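You operate a simulated robot arm through the tools that you are given. There is no shell and no other tool.

Carry out the task below with a simulated two-armed robot. There is one attempt and no reset: what you move stays moved.

JOB
Power up machine two, open out its drum and jog the mark to the top.
Fine: air knob to mid before the chuck lever goes to grip; roller lever, speed knob, turn and seat buttons stay.

It is judged by the outcome, as a careful person would: the job done as asked, and still so three seconds after it is handed in. It fails if anything else is knocked over, pushed out of place, dropped, spilled or broken.

ROBOT AND FRAMES
Two 7-joint arms with two-finger parallel grippers on one trunk that stands fixed in place. Base frame: the origin is at the foot of the trunk, x ahead of it, y to its left, z up. Lengths are in m, angles in degrees, forces in N, time in s.
The left shoulder is at [0.077, 0.174, 1.172], the right one opposite. With the tool pointing down near the work surface each hand reaches from about 0.1 to 0.68 m from the base axis, measured 20 degrees to its own side. Payload 3.6 kg a hand.
Tool frame (each hand has its own): the origin (TCP) lies between the finger pads and is the grasp point; the fingertips stand 0.03 m ahead of it; z points along the fingers, y is the line along which they close. The gripper opens to 0.11 m. The fingers are 0.02 m wide and 0.01 m thick; the gripper's body (0.048 by 0.112 m) begins 0.055 m behind the TCP.
Orientation is that of the tool frame in the base frame, as a unit quaternion [x, y, z, w]. With the fingers straight down and closing along the base's y, the tool's x points along the base's -x, its y along +y and its z along -z.

CONTROLS
- The arms move only by the tool play_rows. It takes "left_plan", "right_plan" or both (then of equal length, played together; a hand with none holds still); each is one flat list of numbers, 7 for each row, row after row: the shift along the tool's x, y, z in units of 200 mm (1.0 is 200 mm), then the turn, a rotation vector about the tool's x, y, z in units of 90 degrees (1.0 is 90 degrees), then the finger opening in m, from 0 to 0.11. In form: [x, y, z, wx, wy, wz, jaw, x, y, z, wx, wy, wz, jaw, ...]. A call has 1 to 20 rows; each row is the pose to reach, as a shift and turn from the pose commanded when the call began, along the tool's axes at that moment. A call with a number of a shift or a turn outside -1 to 1 is refused whole. Rows are played at 5 a second. More than 0.05 m and 8.6 degrees between two rows, or a gripper value outside its range, and nothing of the call is played. A pose out of reach is approached as far as the arm can. The call stops where the force on the tool passes 40 N (or 10 N more than at its start, if that is more) or the arm is blocked; 0.2 s more then pass. The fingers move at their own pace (about 0.153 m/s each) and stop on an object; they squeeze with about 21 N. The grip force told is the motor's: it shows also when the fingers shut on nothing. Time passes only in rows, and 0.2 s behind the last, so rows that repeat a pose let the fingers close. The reply holds the time, the measured pose of the TCP, the force on the tool along the base axes, the opening and the grip force, in the units named above and with some noise, with the torque about the TCP (base axes, N m) and any sound that the robot's microphone picked up, and new pictures: "show" is both (left out), scene, wrist or none (wrist: the cameras of the hands that moved).
- Cameras (640 x 400 px; columns grow to the right, rows downward): "scene" is now at [0.1668, 0.0062, 1.3642]; the picture's right is [0.04, -1.00, -0.00], its down [-0.54, -0.02, -0.84] and it looks along [0.84, 0.03, -0.54] (base axes); focal length 240 px, centre (320, 200). "left" rides on the left gripper at [0.072, -0.017, -0.103] in its tool frame; the picture's right is [0.23, 0.97, 0.00], its down [-0.76, 0.18, -0.62] and it looks along [-0.61, 0.14, 0.78] (tool axes); focal length 222 px, centre (320, 200). "right" rides on the right gripper at [0.072, 0.017, -0.103] in its tool frame; the picture's right is [-0.23, 0.97, 0.00], its down [-0.76, -0.18, -0.62] and it looks along [-0.61, -0.14, 0.78] (tool axes); focal length 222 px, centre (320, 200). There is no depth. A picture from a camera that has moved, and an enlarged one, comes with that camera's place and axes in the base frame and with its lens. The place of the scene camera against the robot may be out by one fixed shift of up to 0.018 m in any direction.
- lift_body(by): slides the trunk up (or, below 0, down) by that many m; the arms and the scene camera ride with it, the base frame stays. It gives what a move gives, with no picture.
- pan_tilt(pan, tilt): turns the head with the scene camera to pan (to the left, within 86 degrees either way) and tilt (down, from -29 to 69), counted from straight ahead of the robot. It gives what a move gives, and a new picture of the scene camera.
- enlarge(camera, box): a new picture of the part [left, top, right, bottom] of that camera's present view, enlarged. It takes no simulated time.
- finish_job(): hands the job in; it is judged then, once.

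Nothing tells you positions but the pictures and the camera data. Unless the task says otherwise, let go and move clear before handing in.

The tools are called as name(argument=value, ...) on one line, values as JSON. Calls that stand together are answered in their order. play_rows: Moves the arms, as the interface text tells. Its arguments: {"type":"object","properties":{"left_plan":{"type":"array"},"right_plan":{"type":"array"},"show":{"type":"string","enum":["both","scene","wrist","none"]}},"required":[]} The other tools are called the same way: lift_body (by) slides the trunk up or down; pan_tilt (pan, tilt) turns the head that bears the scene camera; enlarge (camera, box) takes an enlarged picture of a part of a camera's view; finish_job () hands the job in.

At the start:

```text
time: 0.0
left_eef_pos: [0.4898, 0.1796, 1.2009]
left_ee_rot: [0.0, 1.0, 0.0, -0.001]
left_force: [-0.5, -0.3, -0.5]
left_wrist_torque: [0.03, -0.01, -0.02]
left_opening: 0.1102
left_finger_force: 0.1
right_eef_pos: [0.4718, -0.271, 1.2029]
right_ee_rot: [-0.001, 1.0, -0.002, 0.0]
right_force: [0.4, 0.5, 0.0]
right_wrist_torque: [0.0, -0.01, -0.02]
right_opening: 0.11
right_finger_force: 0.1
trunk travel left (down, up): [-0.288, 0.475]
head pan, tilt: [2.2, 32.6]
```

scene: 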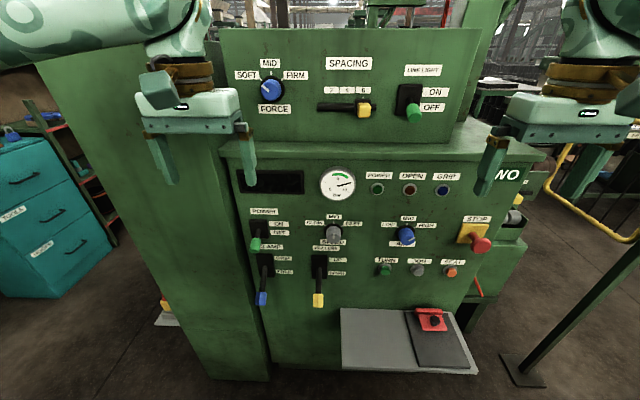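
right: 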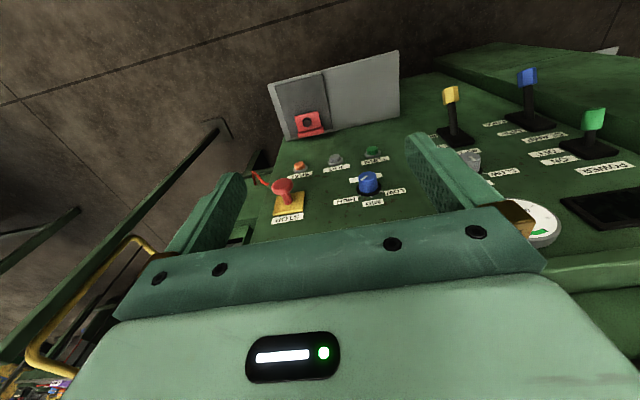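
left: 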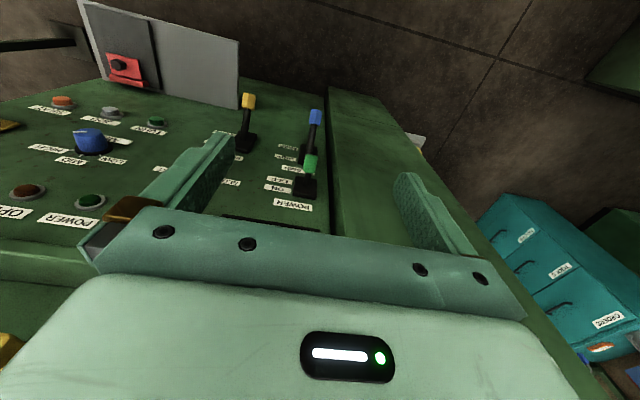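

I see a green machine panel with labelled knobs, levers and buttons, with a sign ending in "WO" on its right side. I will enlarge the pictures to read the labels before I move anything.

enlarge(camera="scene", box=[230, 160, 390, 260])

enlarge(camera="scene", box=[350, 160, 510, 260])

enlarge(camera="scene", box=[230, 220, 390, 320])

enlarge(camera="scene", box=[220, 40, 460, 190])

enlarge(camera="scene", box=[340, 240, 500, 380])

```text
4.00 times, centred on (310, 210) of scene
camera zoom: at [0.1668, 0.0062, 1.3642], right [0.04, -1.0, 0.0], down [-0.54, -0.02, -0.84], along [0.84, 0.03, -0.54], focal length 960 px, centre (360, 160)
```

zoom: 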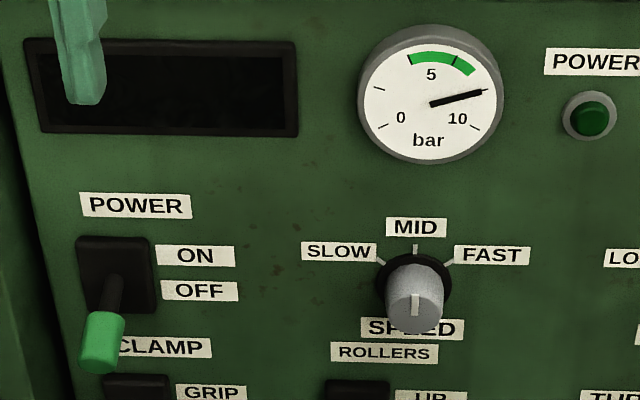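

```text
4.00 times, centred on (430, 210) of scene
camera zoom: at [0.1668, 0.0062, 1.3642], right [0.04, -1.0, 0.0], down [-0.54, -0.02, -0.84], along [0.84, 0.03, -0.54], focal length 960 px, centre (-120, 160)
```

zoom: 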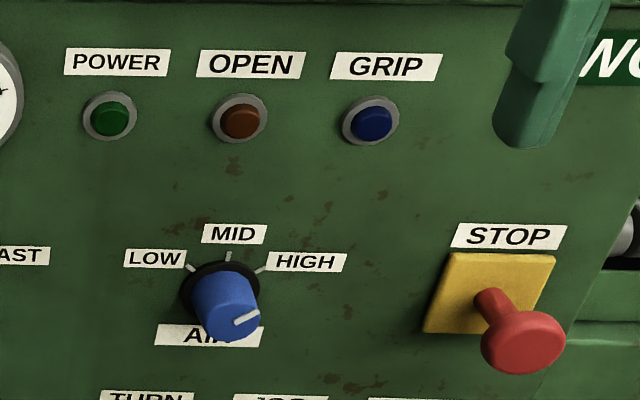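

```text
4.00 times, centred on (310, 270) of scene
camera zoom: at [0.1668, 0.0062, 1.3642], right [0.04, -1.0, 0.0], down [-0.54, -0.02, -0.84], along [0.84, 0.03, -0.54], focal length 960 px, centre (360, -80)
```

zoom: 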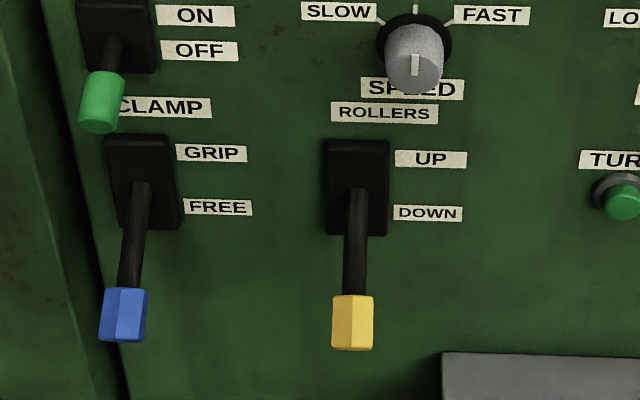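

```text
2.67 times, centred on (340, 115) of scene
camera zoom: at [0.1668, 0.0062, 1.3642], right [0.04, -1.0, 0.0], down [-0.54, -0.02, -0.84], along [0.84, 0.03, -0.54], focal length 640 px, centre (267, 427)
```

zoom: 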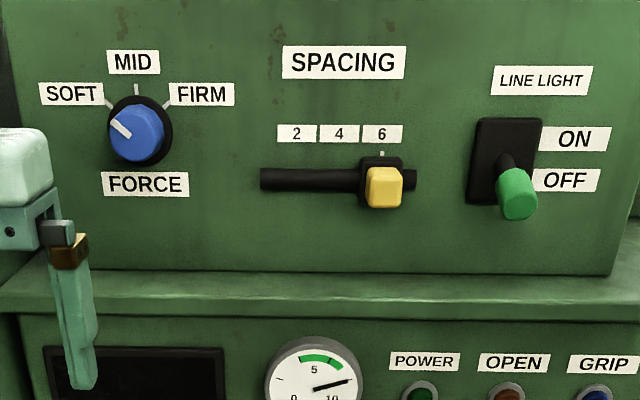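

```text
2.86 times, centred on (420, 310) of scene
camera zoom: at [0.1668, 0.0062, 1.3642], right [0.04, -1.0, 0.0], down [-0.54, -0.02, -0.84], along [0.84, 0.03, -0.54], focal length 686 px, centre (34, -114)
```

zoom: 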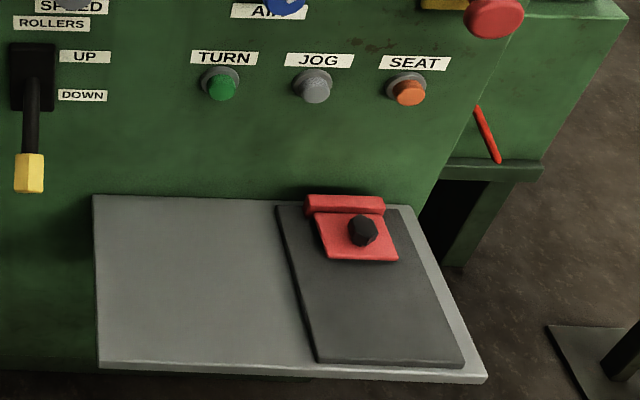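

The panel reads: POWER switch at OFF, CLAMP lever at FREE, ROLLERS lever at DOWN, SPEED knob, and AIR knob near HIGH, with TURN, JOG and SEAT buttons and a STOP button. Next I will look around for machine two's sign, its drum and the mark.

pan_tilt(pan=0, tilt=0)

pan_tilt(pan=-40, tilt=20)

pan_tilt(pan=40, tilt=20)

```text
time: 1.0
left_eef_pos: [0.4906, 0.1803, 1.2007]
left_ee_rot: [0.001, 1.0, 0.0, 0.0]
left_force: [0.2, 0.5, 0.8]
left_wrist_torque: [0.0, 0.01, 0.02]
left_opening: 0.1099
left_finger_force: 0.1
right_eef_pos: [0.4717, -0.2719, 1.202]
right_ee_rot: [-0.001, 1.0, -0.001, 0.001]
right_force: [0.2, 0.1, 0.3]
right_wrist_torque: [-0.03, 0.04, 0.0]
right_opening: 0.1099
right_finger_force: 0.1
trunk travel left (down, up): [-0.288, 0.475]
head pan, tilt: [0.0, 0.0]
camera scene: at [0.1677, 0.0028, 1.4166], right [0.0, -1.0, 0.0], down [0.0, 0.0, -1.0], along [1.0, 0.0, 0.0], focal length 240 px, centre (320, 200)
```

scene: 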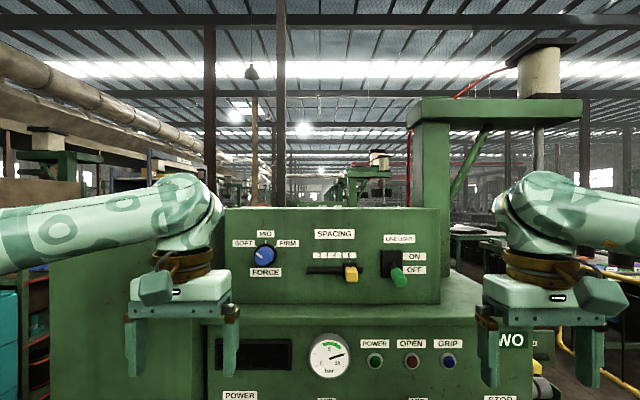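

```text
time: 2.0
left_eef_pos: [0.4896, 0.1799, 1.2016]
left_ee_rot: [0.0, 1.0, 0.0, 0.001]
left_force: [-0.1, 0.4, 0.7]
left_wrist_torque: [-0.02, -0.01, 0.02]
left_opening: 0.1102
left_finger_force: 0.1
right_eef_pos: [0.4722, -0.2707, 1.2017]
right_ee_rot: [-0.001, 1.0, -0.001, 0.001]
right_force: [0.5, 0.0, 0.8]
right_wrist_torque: [0.02, 0.01, 0.0]
right_opening: 0.1099
right_finger_force: 0.1
trunk travel left (down, up): [-0.288, 0.475]
head pan, tilt: [-40.0, 20.0]
camera scene: at [0.149, -0.057, 1.3844], right [-0.64, -0.77, 0.0], down [-0.26, 0.22, -0.94], along [0.72, -0.6, -0.34], focal length 240 px, centre (320, 200)
```

scene: 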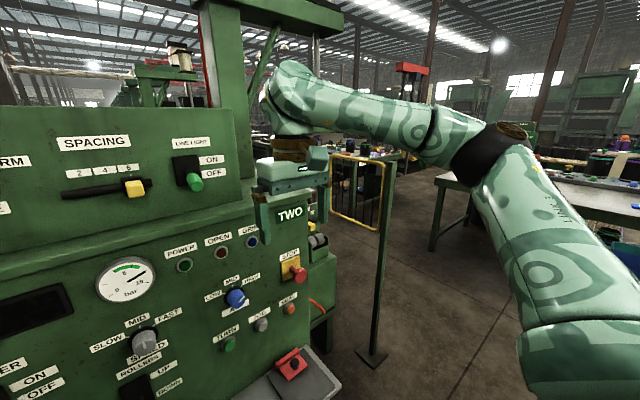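

```text
time: 3.6
left_eef_pos: [0.4902, 0.1788, 1.2004]
left_ee_rot: [0.0, 1.0, 0.0, -0.001]
left_force: [-0.4, 1.2, -0.6]
left_wrist_torque: [-0.01, -0.02, -0.05]
left_opening: 0.1102
left_finger_force: 0.1
right_eef_pos: [0.4727, -0.2727, 1.2019]
right_ee_rot: [-0.001, 1.0, -0.001, 0.002]
right_force: [0.2, -0.5, -0.3]
right_wrist_torque: [-0.01, -0.01, -0.01]
right_opening: 0.1101
right_finger_force: 0.0
trunk travel left (down, up): [-0.288, 0.475]
head pan, tilt: [40.0, 20.0]
camera scene: at [0.149, 0.0626, 1.3844], right [0.64, -0.77, 0.0], down [-0.26, -0.22, -0.94], along [0.72, 0.6, -0.34], focal length 240 px, centre (320, 200)
```

scene: 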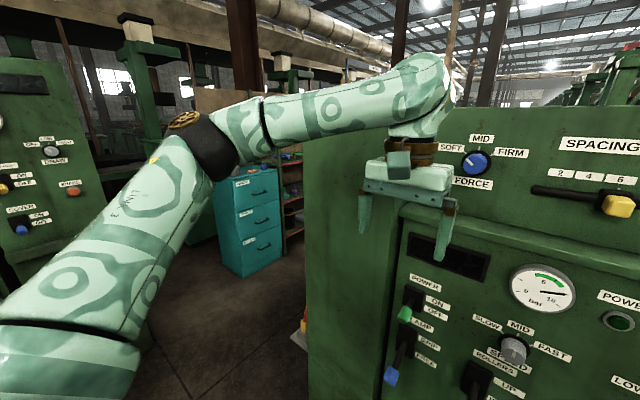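

The sign TWO is on the machine directly in front of me, and another machine stands to the left. I will look for the drum on the right end of this machine.

pan_tilt(pan=80, tilt=15)

pan_tilt(pan=-30, tilt=25)

enlarge(camera="scene", box=[320, 140, 480, 260])

enlarge(camera="scene", box=[240, 200, 440, 380])

```text
time: 4.7
left_eef_pos: [0.4888, 0.1802, 1.2021]
left_ee_rot: [0.0, 1.0, 0.0, 0.0]
left_force: [0.6, 0.1, -0.4]
left_wrist_torque: [-0.03, -0.01, 0.03]
left_opening: 0.1101
left_finger_force: 0.1
right_eef_pos: [0.4727, -0.271, 1.2012]
right_ee_rot: [-0.001, 1.0, -0.001, 0.0]
right_force: [0.6, -0.9, 0.2]
right_wrist_torque: [-0.01, 0.0, -0.01]
right_opening: 0.1102
right_finger_force: 0.0
trunk travel left (down, up): [-0.288, 0.475]
head pan, tilt: [80.0, 15.0]
camera scene: at [0.0939, 0.0948, 1.3925], right [0.98, -0.17, 0.0], down [-0.05, -0.25, -0.97], along [0.17, 0.95, -0.26], focal length 240 px, centre (320, 200)
```

scene: 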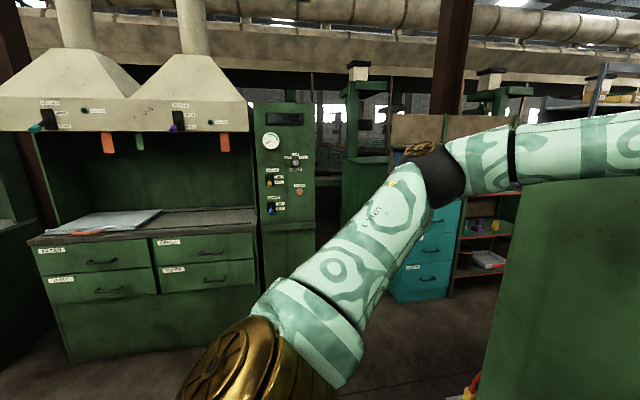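

```text
time: 6.5
left_eef_pos: [0.4898, 0.1793, 1.2026]
left_ee_rot: [-0.001, 1.0, -0.001, 0.0]
left_force: [0.5, 0.3, 0.1]
left_wrist_torque: [-0.03, -0.02, 0.02]
left_opening: 0.1098
left_finger_force: 0.0
right_eef_pos: [0.4723, -0.2721, 1.1998]
right_ee_rot: [-0.001, 1.0, -0.001, 0.001]
right_force: [0.5, 0.0, -0.1]
right_wrist_torque: [0.01, 0.0, -0.03]
right_opening: 0.1101
right_finger_force: 0.0
trunk travel left (down, up): [-0.288, 0.475]
head pan, tilt: [-30.0, 25.0]
camera scene: at [0.1574, -0.0432, 1.3763], right [-0.5, -0.87, 0.0], down [-0.37, 0.21, -0.91], along [0.78, -0.45, -0.42], focal length 240 px, centre (320, 200)
```

scene: 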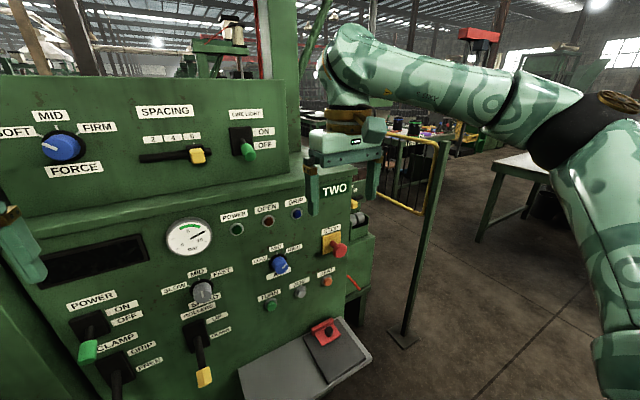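

```text
3.33 times, centred on (400, 200) of scene
camera zoom: at [0.1574, -0.0432, 1.3763], right [-0.5, -0.87, 0.0], down [-0.37, 0.21, -0.91], along [0.78, -0.45, -0.42], focal length 800 px, centre (53, 200)
```

zoom: 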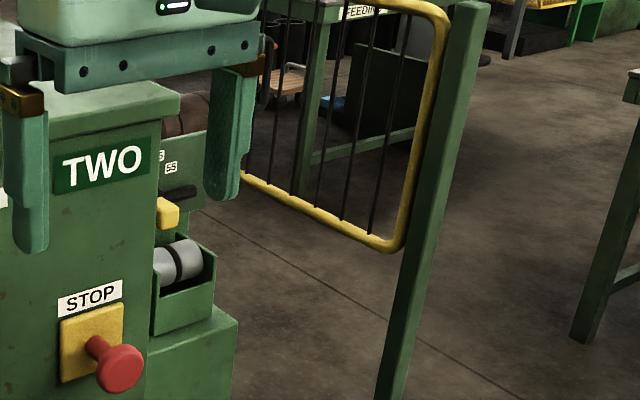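

```text
2.22 times, centred on (340, 290) of scene
camera zoom: at [0.1574, -0.0432, 1.3763], right [-0.5, -0.87, 0.0], down [-0.37, 0.21, -0.91], along [0.78, -0.45, -0.42], focal length 533 px, centre (276, 0)
```

zoom: 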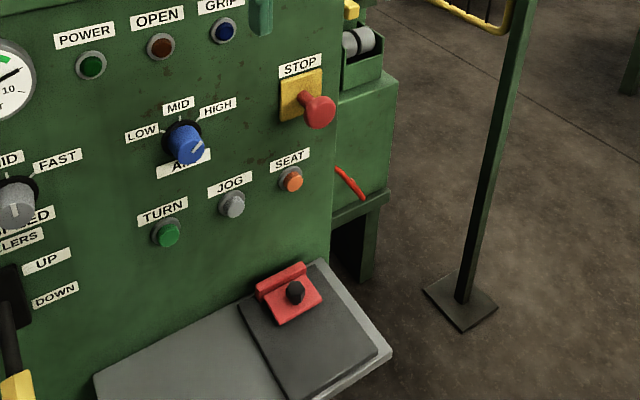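

The drum isn't visible yet; there is only a brownish shape behind the TWO box. I will raise the trunk to look over the machine and get a baseline for triangulating distances.

lift_body(by=0.2)

pan_tilt(pan=0, tilt=40)

pan_tilt(pan=-30, tilt=25)

```text
time: 8.7
left_eef_pos: [0.4916, 0.1792, 1.4011]
left_ee_rot: [0.0, 1.0, 0.0, -0.001]
left_force: [1.1, -0.5, 0.0]
left_wrist_torque: [0.03, -0.02, -0.01]
left_opening: 0.1101
left_finger_force: 0.0
right_eef_pos: [0.4727, -0.2707, 1.4017]
right_ee_rot: [-0.001, 1.0, -0.001, 0.0]
right_force: [0.9, -0.9, -0.5]
right_wrist_torque: [-0.02, -0.01, 0.02]
right_opening: 0.1099
right_finger_force: 0.0
trunk travel left (down, up): [-0.488, 0.275]
head pan, tilt: [-30.0, 25.0]
```

```text
time: 9.7
left_eef_pos: [0.4912, 0.1791, 1.401]
left_ee_rot: [0.0, 1.0, 0.0, 0.0]
left_force: [0.0, 0.2, -0.1]
left_wrist_torque: [0.02, 0.0, 0.0]
left_opening: 0.1099
left_finger_force: 0.1
right_eef_pos: [0.4719, -0.2723, 1.4001]
right_ee_rot: [-0.001, 1.0, 0.0, 0.002]
right_force: [0.0, 0.5, 0.0]
right_wrist_torque: [0.0, -0.01, -0.02]
right_opening: 0.1103
right_finger_force: 0.0
trunk travel left (down, up): [-0.488, 0.275]
head pan, tilt: [0.0, 40.0]
camera scene: at [0.1039, 0.0027, 1.5553], right [0.0, -1.0, 0.0], down [-0.64, 0.0, -0.77], along [0.77, 0.0, -0.64], focal length 240 px, centre (320, 200)
```

scene: 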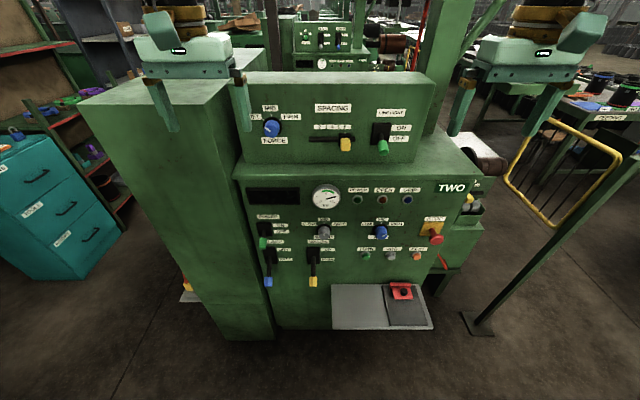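

```text
time: 10.6
left_eef_pos: [0.4904, 0.1797, 1.4006]
left_ee_rot: [0.0, 1.0, 0.0, 0.0]
left_force: [0.2, -0.6, -0.3]
left_wrist_torque: [-0.02, 0.02, -0.01]
left_opening: 0.1099
left_finger_force: 0.1
right_eef_pos: [0.4727, -0.2705, 1.4027]
right_ee_rot: [-0.001, 1.0, -0.001, 0.001]
right_force: [-0.2, 0.5, -0.3]
right_wrist_torque: [0.0, -0.03, -0.01]
right_opening: 0.1098
right_finger_force: 0.2
trunk travel left (down, up): [-0.488, 0.275]
head pan, tilt: [-30.0, 25.0]
camera scene: at [0.0987, -0.0432, 1.5786], right [-0.5, -0.87, 0.0], down [-0.37, 0.21, -0.91], along [0.78, -0.45, -0.42], focal length 240 px, centre (320, 200)
```

scene: 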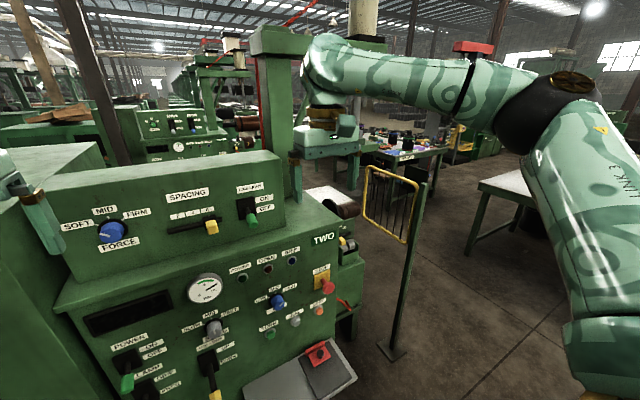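

The drum appears to be the dark brown cylinder sticking out behind the TWO box. I will zoom in on it and raise the trunk a bit more.

enlarge(camera="scene", box=[290, 160, 390, 260])

enlarge(camera="scene", box=[200, 230, 360, 390])

enlarge(camera="scene", box=[340, 120, 460, 220])

```text
4.00 times, centred on (340, 210) of scene
camera zoom: at [0.0987, -0.0432, 1.5786], right [-0.5, -0.87, 0.0], down [-0.37, 0.21, -0.91], along [0.78, -0.45, -0.42], focal length 960 px, centre (240, 160)
```

zoom: 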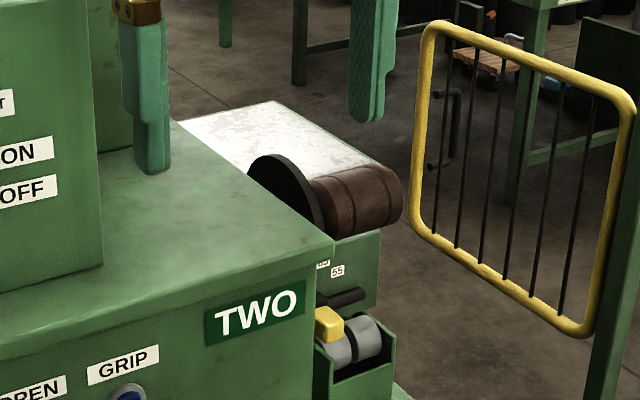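

```text
2.50 times, centred on (280, 310) of scene
camera zoom: at [0.0987, -0.0432, 1.5786], right [-0.5, -0.87, 0.0], down [-0.37, 0.21, -0.91], along [0.78, -0.45, -0.42], focal length 600 px, centre (420, -75)
```

zoom: 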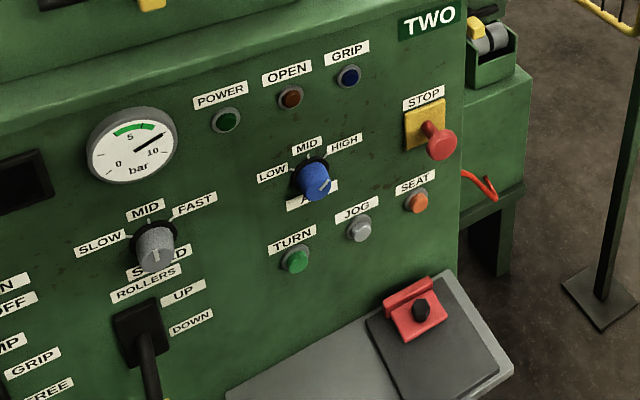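

```text
4.00 times, centred on (400, 170) of scene
camera zoom: at [0.0987, -0.0432, 1.5786], right [-0.5, -0.87, 0.0], down [-0.37, 0.21, -0.91], along [0.78, -0.45, -0.42], focal length 960 px, centre (0, 320)
```

zoom: 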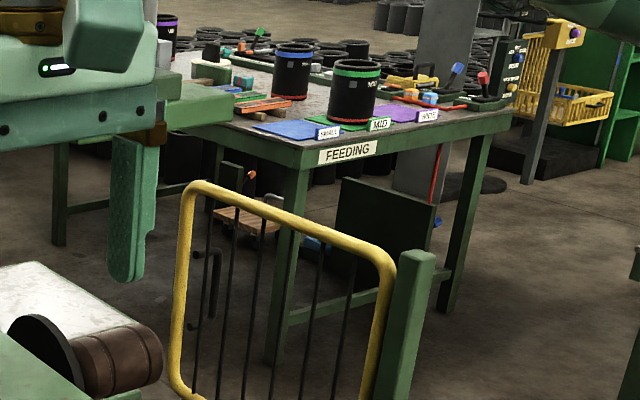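

The drum is a brown cylinder with its axis roughly left-right, beside a disc and a pale feed board. I will raise the trunk the rest of the way to see it better and to triangulate the panel.

lift_body(by=0.27)

pan_tilt(pan=-25, tilt=45)

enlarge(camera="scene", box=[300, 60, 460, 180])

enlarge(camera="scene", box=[160, 140, 360, 300])

```text
time: 13.3
left_eef_pos: [0.49, 0.1786, 1.6712]
left_ee_rot: [0.001, 1.0, 0.0, 0.0]
left_force: [0.8, -0.6, 0.2]
left_wrist_torque: [0.02, -0.02, 0.0]
left_opening: 0.1103
left_finger_force: 0.1
right_eef_pos: [0.4719, -0.2705, 1.6715]
right_ee_rot: [-0.001, 1.0, -0.001, 0.0]
right_force: [0.4, -0.8, 0.7]
right_wrist_torque: [-0.01, 0.0, -0.01]
right_opening: 0.1101
right_finger_force: 0.1
trunk travel left (down, up): [-0.758, 0.005]
head pan, tilt: [-30.0, 25.0]
```

```text
time: 14.2
left_eef_pos: [0.4902, 0.1806, 1.6709]
left_ee_rot: [0.0, 1.0, 0.0, 0.001]
left_force: [0.4, 0.4, -0.6]
left_wrist_torque: [-0.01, -0.04, 0.0]
left_opening: 0.11
left_finger_force: 0.1
right_eef_pos: [0.4725, -0.2716, 1.6716]
right_ee_rot: [0.0, 1.0, 0.0, 0.001]
right_force: [0.1, -0.3, -0.2]
right_wrist_torque: [-0.01, -0.02, -0.02]
right_opening: 0.1099
right_finger_force: 0.1
trunk travel left (down, up): [-0.758, 0.005]
head pan, tilt: [-25.0, 45.0]
camera scene: at [0.0777, -0.0316, 1.8184], right [-0.42, -0.91, 0.0], down [-0.64, 0.3, -0.71], along [0.64, -0.3, -0.71], focal length 240 px, centre (320, 200)
```

scene: 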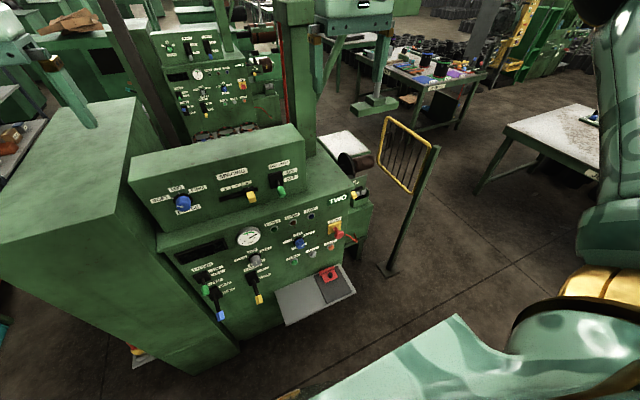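

```text
3.33 times, centred on (380, 120) of scene
camera zoom: at [0.0777, -0.0316, 1.8184], right [-0.42, -0.91, 0.0], down [-0.64, 0.3, -0.71], along [0.64, -0.3, -0.71], focal length 800 px, centre (120, 467)
```

zoom: 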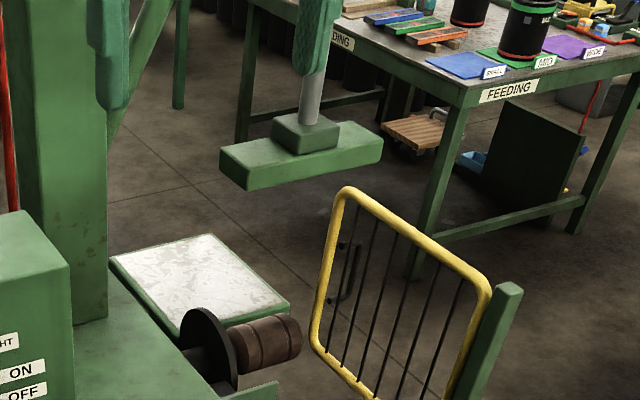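

```text
2.50 times, centred on (260, 220) of scene
camera zoom: at [0.0777, -0.0316, 1.8184], right [-0.42, -0.91, 0.0], down [-0.64, 0.3, -0.71], along [0.64, -0.3, -0.71], focal length 600 px, centre (470, 150)
```

zoom: 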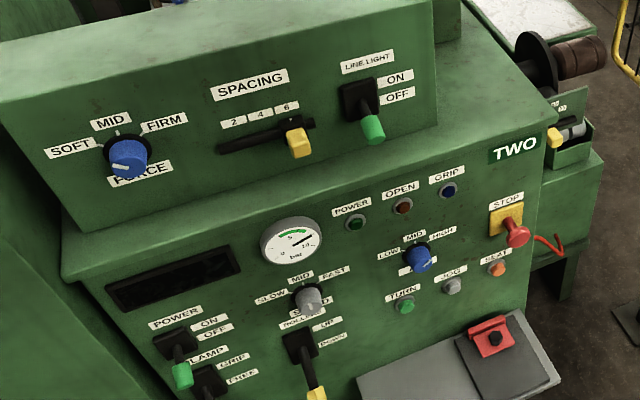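

I now have good fixes: panel plane x≈0.69, POWER switch (0.69, 0.20, 0.925), CLAMP lever tip (0.62, 0.205, 0.71), JOG button (0.676, -0.27, 0.794). I will zoom in on the drum to look for the mark.

enlarge(camera="scene", box=[330, 140, 400, 190])

enlarge(camera="scene", box=[270, 190, 370, 270])

enlarge(camera="scene", box=[180, 240, 280, 330])

enlarge(camera="right", box=[0, 0, 640, 400])

```text
8.00 times, centred on (365, 165) of scene
camera zoom: at [0.0777, -0.0316, 1.8184], right [-0.42, -0.91, 0.0], down [-0.64, 0.3, -0.71], along [0.64, -0.3, -0.71], focal length 1920 px, centre (-40, 480)
```

zoom: 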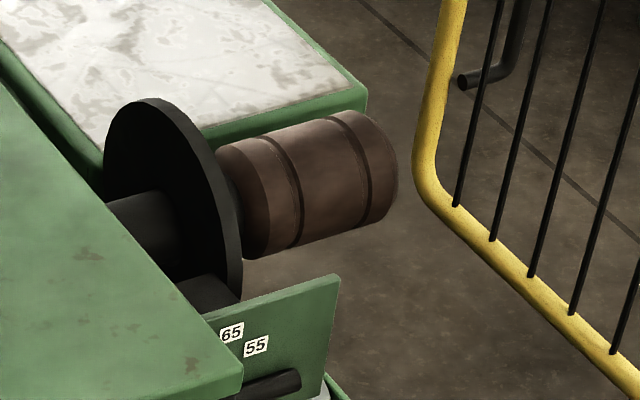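

```text
5.00 times, centred on (320, 230) of scene
camera zoom: at [0.0777, -0.0316, 1.8184], right [-0.42, -0.91, 0.0], down [-0.64, 0.3, -0.71], along [0.64, -0.3, -0.71], focal length 1200 px, centre (320, 50)
```

zoom: 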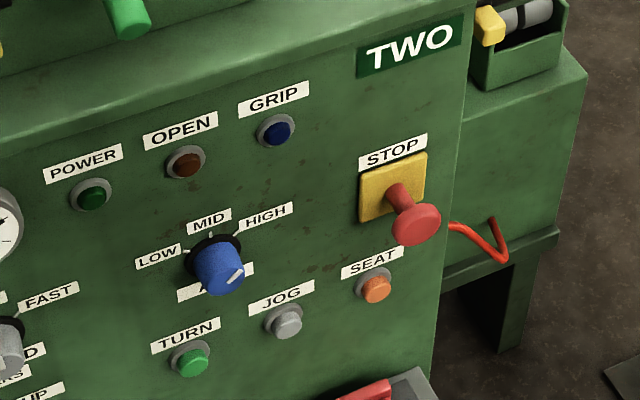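

```text
4.44 times, centred on (230, 285) of scene
camera zoom: at [0.0777, -0.0316, 1.8184], right [-0.42, -0.91, 0.0], down [-0.64, 0.3, -0.71], along [0.64, -0.3, -0.71], focal length 1067 px, centre (720, -178)
```

zoom: 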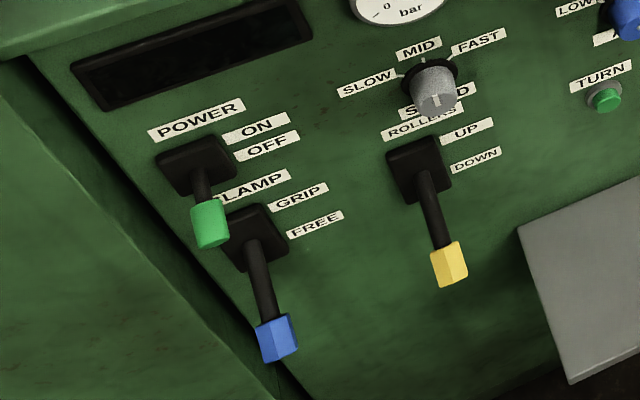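

```text
1.00 times, centred on (320, 200) of right (not enlarged: the box is as wide or as high as the picture)
camera zoom: at [0.4, -0.2542, 1.7743], right [0.23, 0.97, 0.0], down [0.76, -0.18, 0.62], along [0.61, -0.14, -0.78], focal length 222 px, centre (320, 200)
```

zoom: 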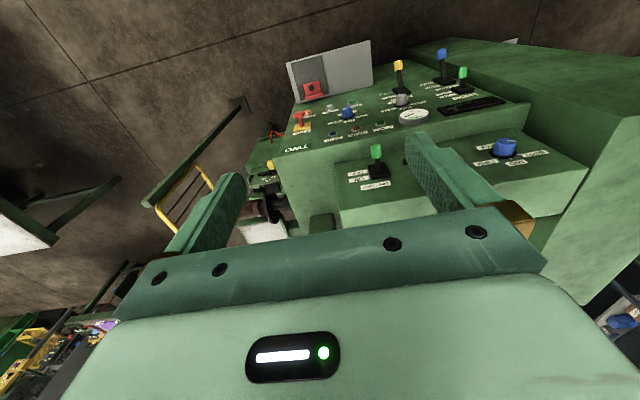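

The drum sits at about (0.97, -0.72, 1.01), and its mark isn't in view yet. I will lower the trunk back and bring the left hand, closed and pointing forward, in front of the POWER switch.

lift_body(by=-0.47)

pan_tilt(pan=10, tilt=32)

play_rows(left_plan=[-0.02, 0.01, 0.09, 0, -0.0909, 0, 0.0, -0.05, 0.02, 0.18, 0, -0.1818, 0, 0.0, -0.07, 0.03, 0.27, 0, -0.2727, 0, 0.0, -0.09, 0.04, 0.36, 0, -0.3636, 0, 0.0, -0.11, 0.05, 0.45, 0, -0.4545, 0, 0.0, -0.14, 0.06, 0.54, 0, -0.5454, 0, 0.0, -0.16, 0.07, 0.63, 0, -0.6363, 0, 0.0, -0.18, 0.08, 0.72, 0, -0.7272, 0, 0.0, -0.2, 0.09, 0.81, 0, -0.8181, 0, 0.0, -0.22, 0.1, 0.9, 0, -0.909, 0, 0.0, -0.25, 0.11, 1.0, 0, -1.0, 0, 0.0, -0.25, 0.11, 1.0, 0, -1.0, 0, 0.0], show="both")

```text
refused: -0.47 is not a number from -0.4 to 0.4
```

```text
time: 15.2
left_eef_pos: [0.4908, 0.1786, 1.67]
left_ee_rot: [0.001, 1.0, -0.001, 0.0]
left_force: [-0.9, 0.2, 0.7]
left_wrist_torque: [0.0, -0.02, 0.02]
left_opening: 0.1097
left_finger_force: 0.1
right_eef_pos: [0.4724, -0.2725, 1.6725]
right_ee_rot: [-0.001, 1.0, 0.0, 0.001]
right_force: [0.5, -0.5, 0.0]
right_wrist_torque: [0.01, 0.0, -0.04]
right_opening: 0.1099
right_finger_force: 0.2
trunk travel left (down, up): [-0.758, 0.005]
head pan, tilt: [10.0, 32.0]
camera scene: at [0.0921, 0.0182, 1.8378], right [0.17, -0.98, 0.0], down [-0.52, -0.09, -0.85], along [0.83, 0.15, -0.53], focal length 240 px, centre (320, 200)
```

scene: 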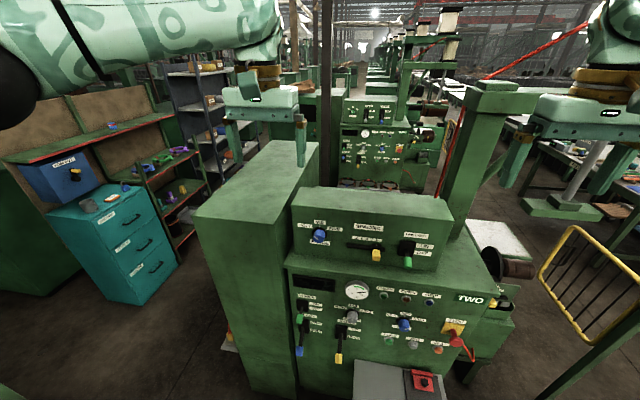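

```text
time: 17.8
left_eef_pos: [0.5414, 0.2015, 1.471]
left_ee_rot: [0.0, 0.707, 0.0, 0.707]
left_force: [-0.1, -0.1, 0.3]
left_wrist_torque: [0.02, -0.01, -0.03]
left_opening: 0.0002
left_finger_force: 21.2
right_eef_pos: [0.4723, -0.271, 1.6713]
right_ee_rot: [-0.001, 1.0, -0.001, 0.001]
right_force: [0.2, 0.7, -0.2]
right_wrist_torque: [-0.02, 0.01, 0.0]
right_opening: 0.11
right_finger_force: 0.0
trunk travel left (down, up): [-0.758, 0.005]
head pan, tilt: [10.0, 32.0]
camera scene: at [0.0921, 0.0183, 1.8379], right [0.17, -0.98, 0.0], down [-0.52, -0.09, -0.85], along [0.83, 0.15, -0.53], focal length 240 px, centre (320, 200)
camera left: at [0.4389, 0.1845, 1.3984], right [0.0, 0.97, -0.23], down [-0.62, 0.18, 0.76], along [0.78, 0.14, 0.61], focal length 222 px, centre (320, 200)
```

scene: 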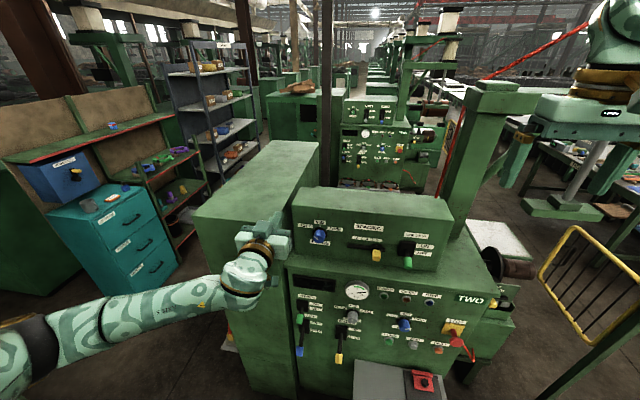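
left: 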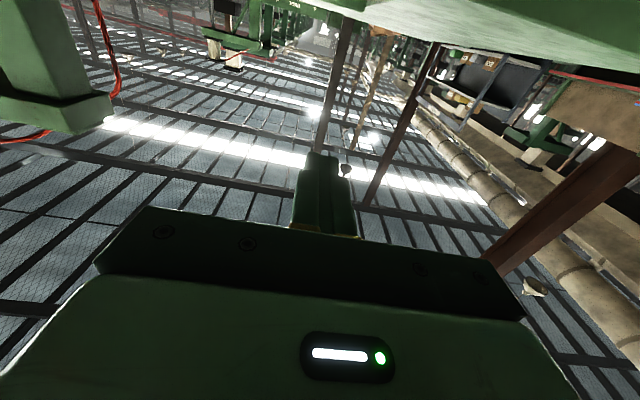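

The lowering step was refused because it was too large, but the left hand now points forward and clear of the panel. I will lower the trunk in two steps, keeping the hands about 0.12 m in front of the panel.

lift_body(by=-0.35)

lift_body(by=-0.12)

pan_tilt(pan=10, tilt=35)

enlarge(camera="scene", box=[220, 130, 380, 270])

```text
time: 21.2
left_eef_pos: [0.5388, 0.2016, 1.1222]
left_ee_rot: [0.001, 0.707, 0.0, 0.707]
left_force: [0.5, -0.5, 0.3]
left_wrist_torque: [0.0, 0.01, -0.02]
left_opening: 0.0
left_finger_force: 20.4
right_eef_pos: [0.4716, -0.2716, 1.3217]
right_ee_rot: [-0.001, 1.0, 0.0, 0.001]
right_force: [0.4, 0.2, -1.3]
right_wrist_torque: [0.02, 0.02, -0.01]
right_opening: 0.1099
right_finger_force: 0.2
trunk travel left (down, up): [-0.408, 0.355]
head pan, tilt: [10.0, 32.0]
```

```text
time: 22.7
left_eef_pos: [0.5407, 0.2019, 1.0014]
left_ee_rot: [0.0, 0.706, 0.0, 0.708]
left_force: [0.0, 0.5, 0.3]
left_wrist_torque: [0.0, -0.01, -0.01]
left_opening: 0.0
left_finger_force: 21.2
right_eef_pos: [0.4713, -0.272, 1.2023]
right_ee_rot: [-0.001, 1.0, 0.0, 0.001]
right_force: [0.0, -0.4, -0.5]
right_wrist_torque: [0.0, -0.01, 0.0]
right_opening: 0.1103
right_finger_force: 0.0
trunk travel left (down, up): [-0.288, 0.475]
head pan, tilt: [10.0, 32.0]
```

```text
time: 23.3
left_eef_pos: [0.5418, 0.2018, 1.0007]
left_ee_rot: [0.0, 0.708, 0.0, 0.707]
left_force: [0.9, 0.0, 0.4]
left_wrist_torque: [0.01, 0.01, 0.02]
left_opening: 0.0
left_finger_force: 20.7
right_eef_pos: [0.4714, -0.2713, 1.2008]
right_ee_rot: [-0.001, 1.0, 0.0, 0.001]
right_force: [-0.6, 0.6, -0.8]
right_wrist_torque: [-0.01, -0.02, 0.0]
right_opening: 0.1097
right_finger_force: 0.2
trunk travel left (down, up): [-0.288, 0.475]
head pan, tilt: [10.0, 35.0]
camera scene: at [0.1642, 0.018, 1.3605], right [0.17, -0.98, 0.0], down [-0.57, -0.1, -0.82], along [0.81, 0.14, -0.57], focal length 240 px, centre (320, 200)
```

scene: 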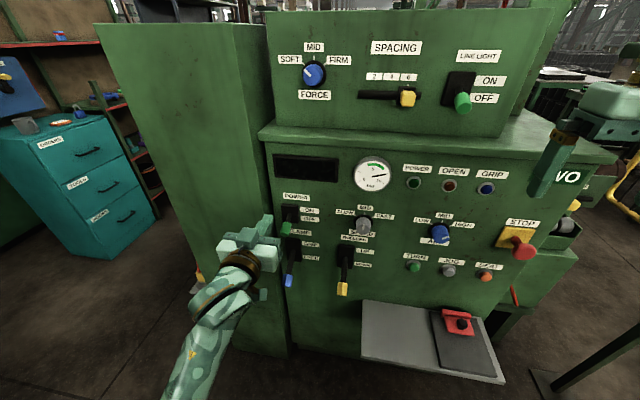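

```text
2.86 times, centred on (300, 200) of scene
camera zoom: at [0.1642, 0.018, 1.3605], right [0.17, -0.98, 0.0], down [-0.57, -0.1, -0.82], along [0.81, 0.14, -0.57], focal length 686 px, centre (377, 200)
```

zoom: 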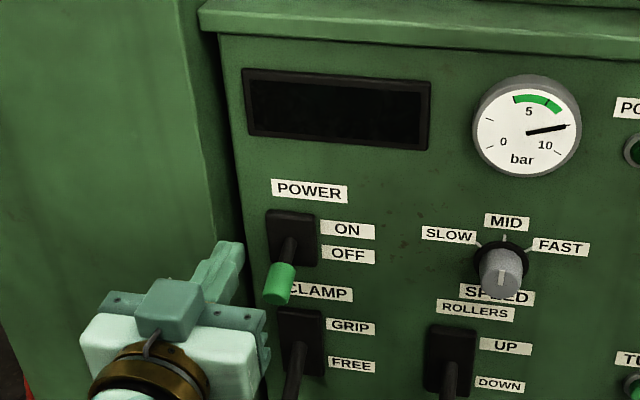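

The left hand is now at about (0.54, 0.20, 1.00), beside the POWER switch. I will zoom in on the fingertip to calibrate the scene camera's shift.

enlarge(camera="scene", box=[245, 190, 325, 250])

enlarge(camera="scene", box=[245, 230, 325, 290])

```text
6.67 times, centred on (285, 220) of scene
camera zoom: at [0.1642, 0.018, 1.3605], right [0.17, -0.98, 0.0], down [-0.57, -0.1, -0.82], along [0.81, 0.14, -0.57], focal length 1600 px, centre (553, 67)
```

zoom: 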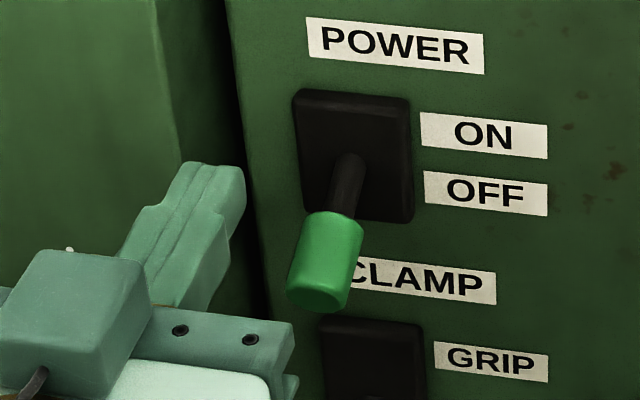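

```text
6.67 times, centred on (285, 260) of scene
camera zoom: at [0.1642, 0.018, 1.3605], right [0.17, -0.98, 0.0], down [-0.57, -0.1, -0.82], along [0.81, 0.14, -0.57], focal length 1600 px, centre (553, -200)
```

zoom: 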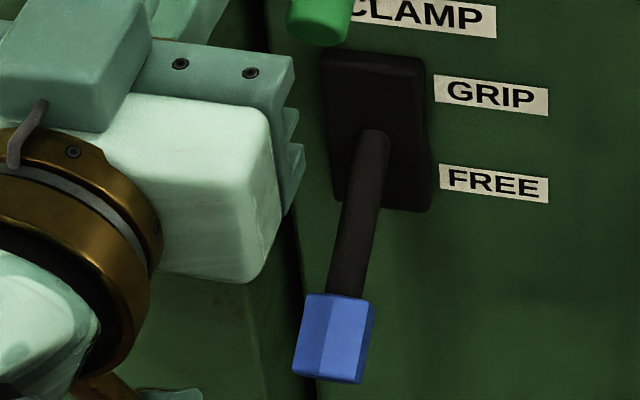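

Calibration shows the scene camera reads about 8 mm too far left and 3 mm too high, so I will correct for that. Next I lower the left hand to just below the POWER handle's height, still clear of the panel.

play_rows(left_plan=[0.2, -0.01, 0, 0, 0, 0, 0.0, 0.4, -0.02, 0, 0, 0, 0, 0.0, 0.6, -0.034, 0, 0, 0, 0, 0.0, 0.695, -0.034, 0.1, 0, 0, 0, 0.0, 0.695, -0.034, 0.15, 0, 0, 0, 0.0], show="both")

enlarge(camera="scene", box=[245, 200, 325, 260])

```text
time: 24.5
left_eef_pos: [0.5701, 0.1962, 0.8629]
left_ee_rot: [-0.001, 0.708, 0.001, 0.707]
left_force: [-0.6, 0.7, -0.4]
left_wrist_torque: [0.0, 0.0, 0.03]
left_opening: 0.0001
left_finger_force: 21.3
right_eef_pos: [0.4729, -0.2709, 1.2013]
right_ee_rot: [-0.001, 1.0, 0.0, 0.001]
right_force: [0.0, 0.2, 0.2]
right_wrist_torque: [-0.02, 0.01, -0.01]
right_opening: 0.11
right_finger_force: 0.1
trunk travel left (down, up): [-0.288, 0.475]
head pan, tilt: [10.0, 35.0]
camera scene: at [0.164, 0.018, 1.3606], right [0.17, -0.98, 0.0], down [-0.57, -0.1, -0.82], along [0.81, 0.14, -0.57], focal length 240 px, centre (320, 200)
camera left: at [0.4673, 0.1777, 0.7902], right [0.0, 0.97, -0.23], down [-0.62, 0.18, 0.76], along [0.78, 0.14, 0.61], focal length 222 px, centre (320, 200)
```

scene: 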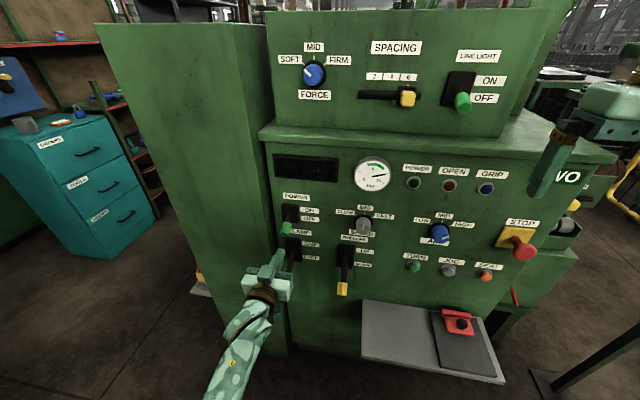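
left: 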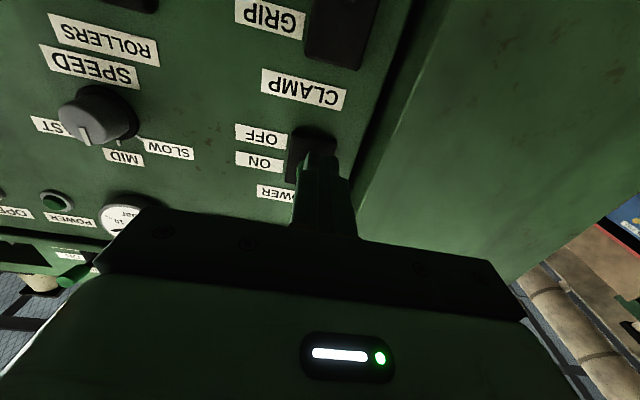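

```text
6.67 times, centred on (285, 230) of scene
camera zoom: at [0.164, 0.018, 1.3606], right [0.17, -0.98, 0.0], down [-0.57, -0.1, -0.82], along [0.81, 0.14, -0.57], focal length 1600 px, centre (553, 0)
```

zoom: 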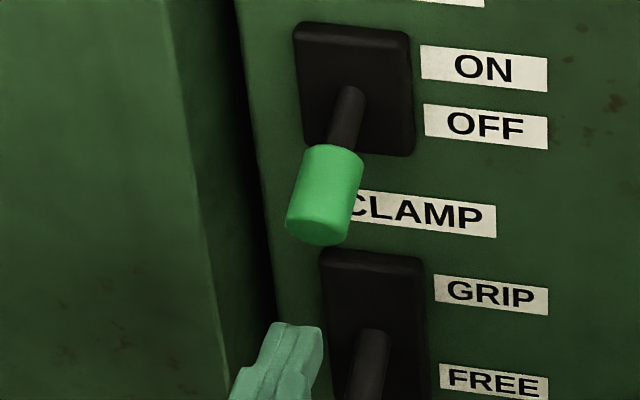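

The fingertip is just short of the POWER handle, whose end is about (0.646, 0.199, 0.885). I will dip a little lower, slide the tip under the handle and lift it gently.

play_rows(left_plan=[0.07, 0.01, 0.0, 0, 0, 0, 0.0, 0.07, 0.01, 0.15, 0, 0, 0, 0.0, 0.07, 0.01, 0.305, 0, 0, 0, 0.0, 0.0, 0.01, 0.305, 0, 0, 0, 0.0, -0.07, 0.01, 0.305, 0, 0, 0, 0.0, -0.12, 0.01, 0.305, 0, 0, 0, 0.0], show="none")

enlarge(camera="scene", box=[245, 180, 325, 240])

```text
time: 25.9
left_eef_pos: [0.6266, 0.1973, 0.8834]
left_ee_rot: [0.0, 0.708, 0.0, 0.706]
left_force: [-34.6, -0.9, -11.9]
left_wrist_torque: [0.1, -0.36, -0.18]
left_opening: 0.0003
left_finger_force: 21.1
right_eef_pos: [0.4676, -0.2719, 1.2024]
right_ee_rot: [-0.001, 1.0, -0.001, 0.003]
right_force: [-0.1, 0.2, -1.5]
right_wrist_torque: [-0.04, -0.04, 0.04]
right_opening: 0.11
right_finger_force: 0.1
trunk travel left (down, up): [-0.288, 0.475]
head pan, tilt: [10.0, 35.0]
```

```text
6.67 times, centred on (285, 210) of scene
camera zoom: at [0.1596, 0.0183, 1.3609], right [0.17, -0.98, 0.0], down [-0.56, -0.1, -0.82], along [0.81, 0.14, -0.57], focal length 1600 px, centre (553, 133)
```

zoom: 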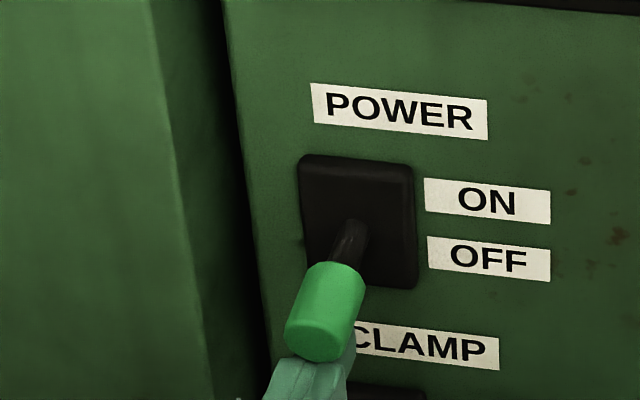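

The finger jammed against the handle's end face rather than going under it. I will back off first, then look again from another angle.

play_rows(left_plan=[0.0, 0, -0.1, 0, 0, 0, 0.0, 0.0, 0, -0.25, 0, 0, 0, 0.0, 0.0, 0, -0.4, 0, 0, 0, 0.0], show="both")

enlarge(camera="scene", box=[245, 180, 325, 240])

enlarge(camera="left", box=[240, 80, 400, 220])

```text
time: 26.7
left_eef_pos: [0.5511, 0.1995, 0.889]
left_ee_rot: [0.002, 0.706, 0.001, 0.708]
left_force: [-0.1, 0.7, -1.0]
left_wrist_torque: [0.0, -0.02, -0.01]
left_opening: 0.0
left_finger_force: 21.0
right_eef_pos: [0.4711, -0.272, 1.2022]
right_ee_rot: [-0.001, 1.0, -0.001, 0.001]
right_force: [0.5, 0.9, 0.2]
right_wrist_torque: [-0.01, 0.0, 0.0]
right_opening: 0.11
right_finger_force: 0.1
trunk travel left (down, up): [-0.288, 0.475]
head pan, tilt: [10.0, 35.0]
camera scene: at [0.1639, 0.0182, 1.3606], right [0.17, -0.98, 0.0], down [-0.56, -0.1, -0.82], along [0.81, 0.14, -0.57], focal length 240 px, centre (320, 200)
camera left: at [0.4492, 0.1819, 0.8164], right [0.0, 0.97, -0.22], down [-0.63, 0.17, 0.76], along [0.78, 0.14, 0.61], focal length 222 px, centre (320, 200)
```

scene: 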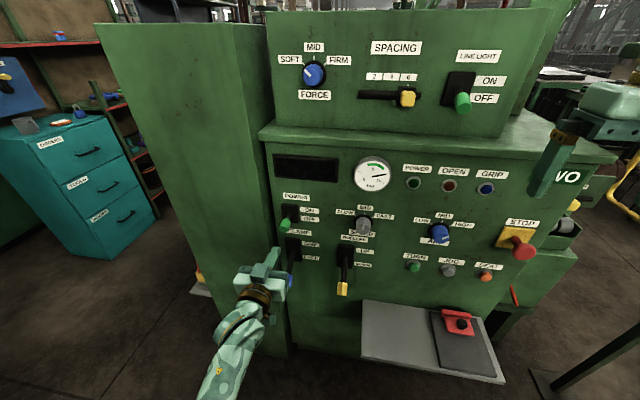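
left: 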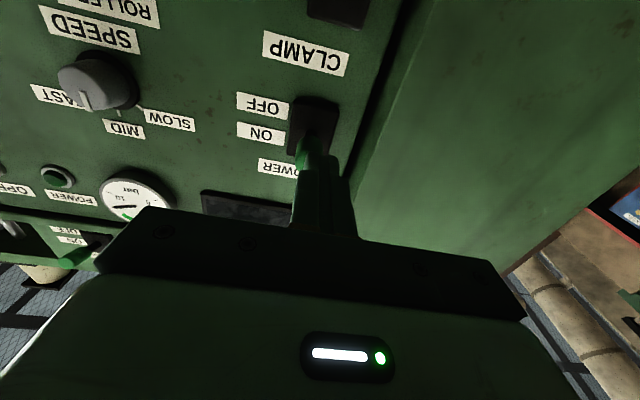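

```text
6.67 times, centred on (285, 210) of scene
camera zoom: at [0.1639, 0.0182, 1.3606], right [0.17, -0.98, 0.0], down [-0.56, -0.1, -0.82], along [0.81, 0.14, -0.57], focal length 1600 px, centre (553, 133)
```

zoom: 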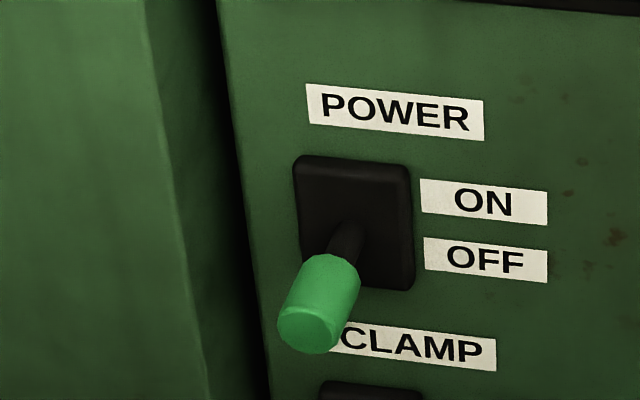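

```text
2.86 times, centred on (320, 150) of left
camera zoom: at [0.4492, 0.1819, 0.8164], right [0.0, 0.97, -0.22], down [-0.63, 0.17, 0.76], along [0.78, 0.14, 0.61], focal length 635 px, centre (320, 343)
```

zoom: 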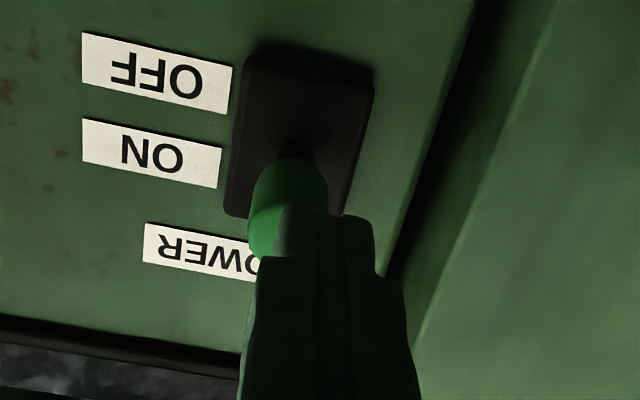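

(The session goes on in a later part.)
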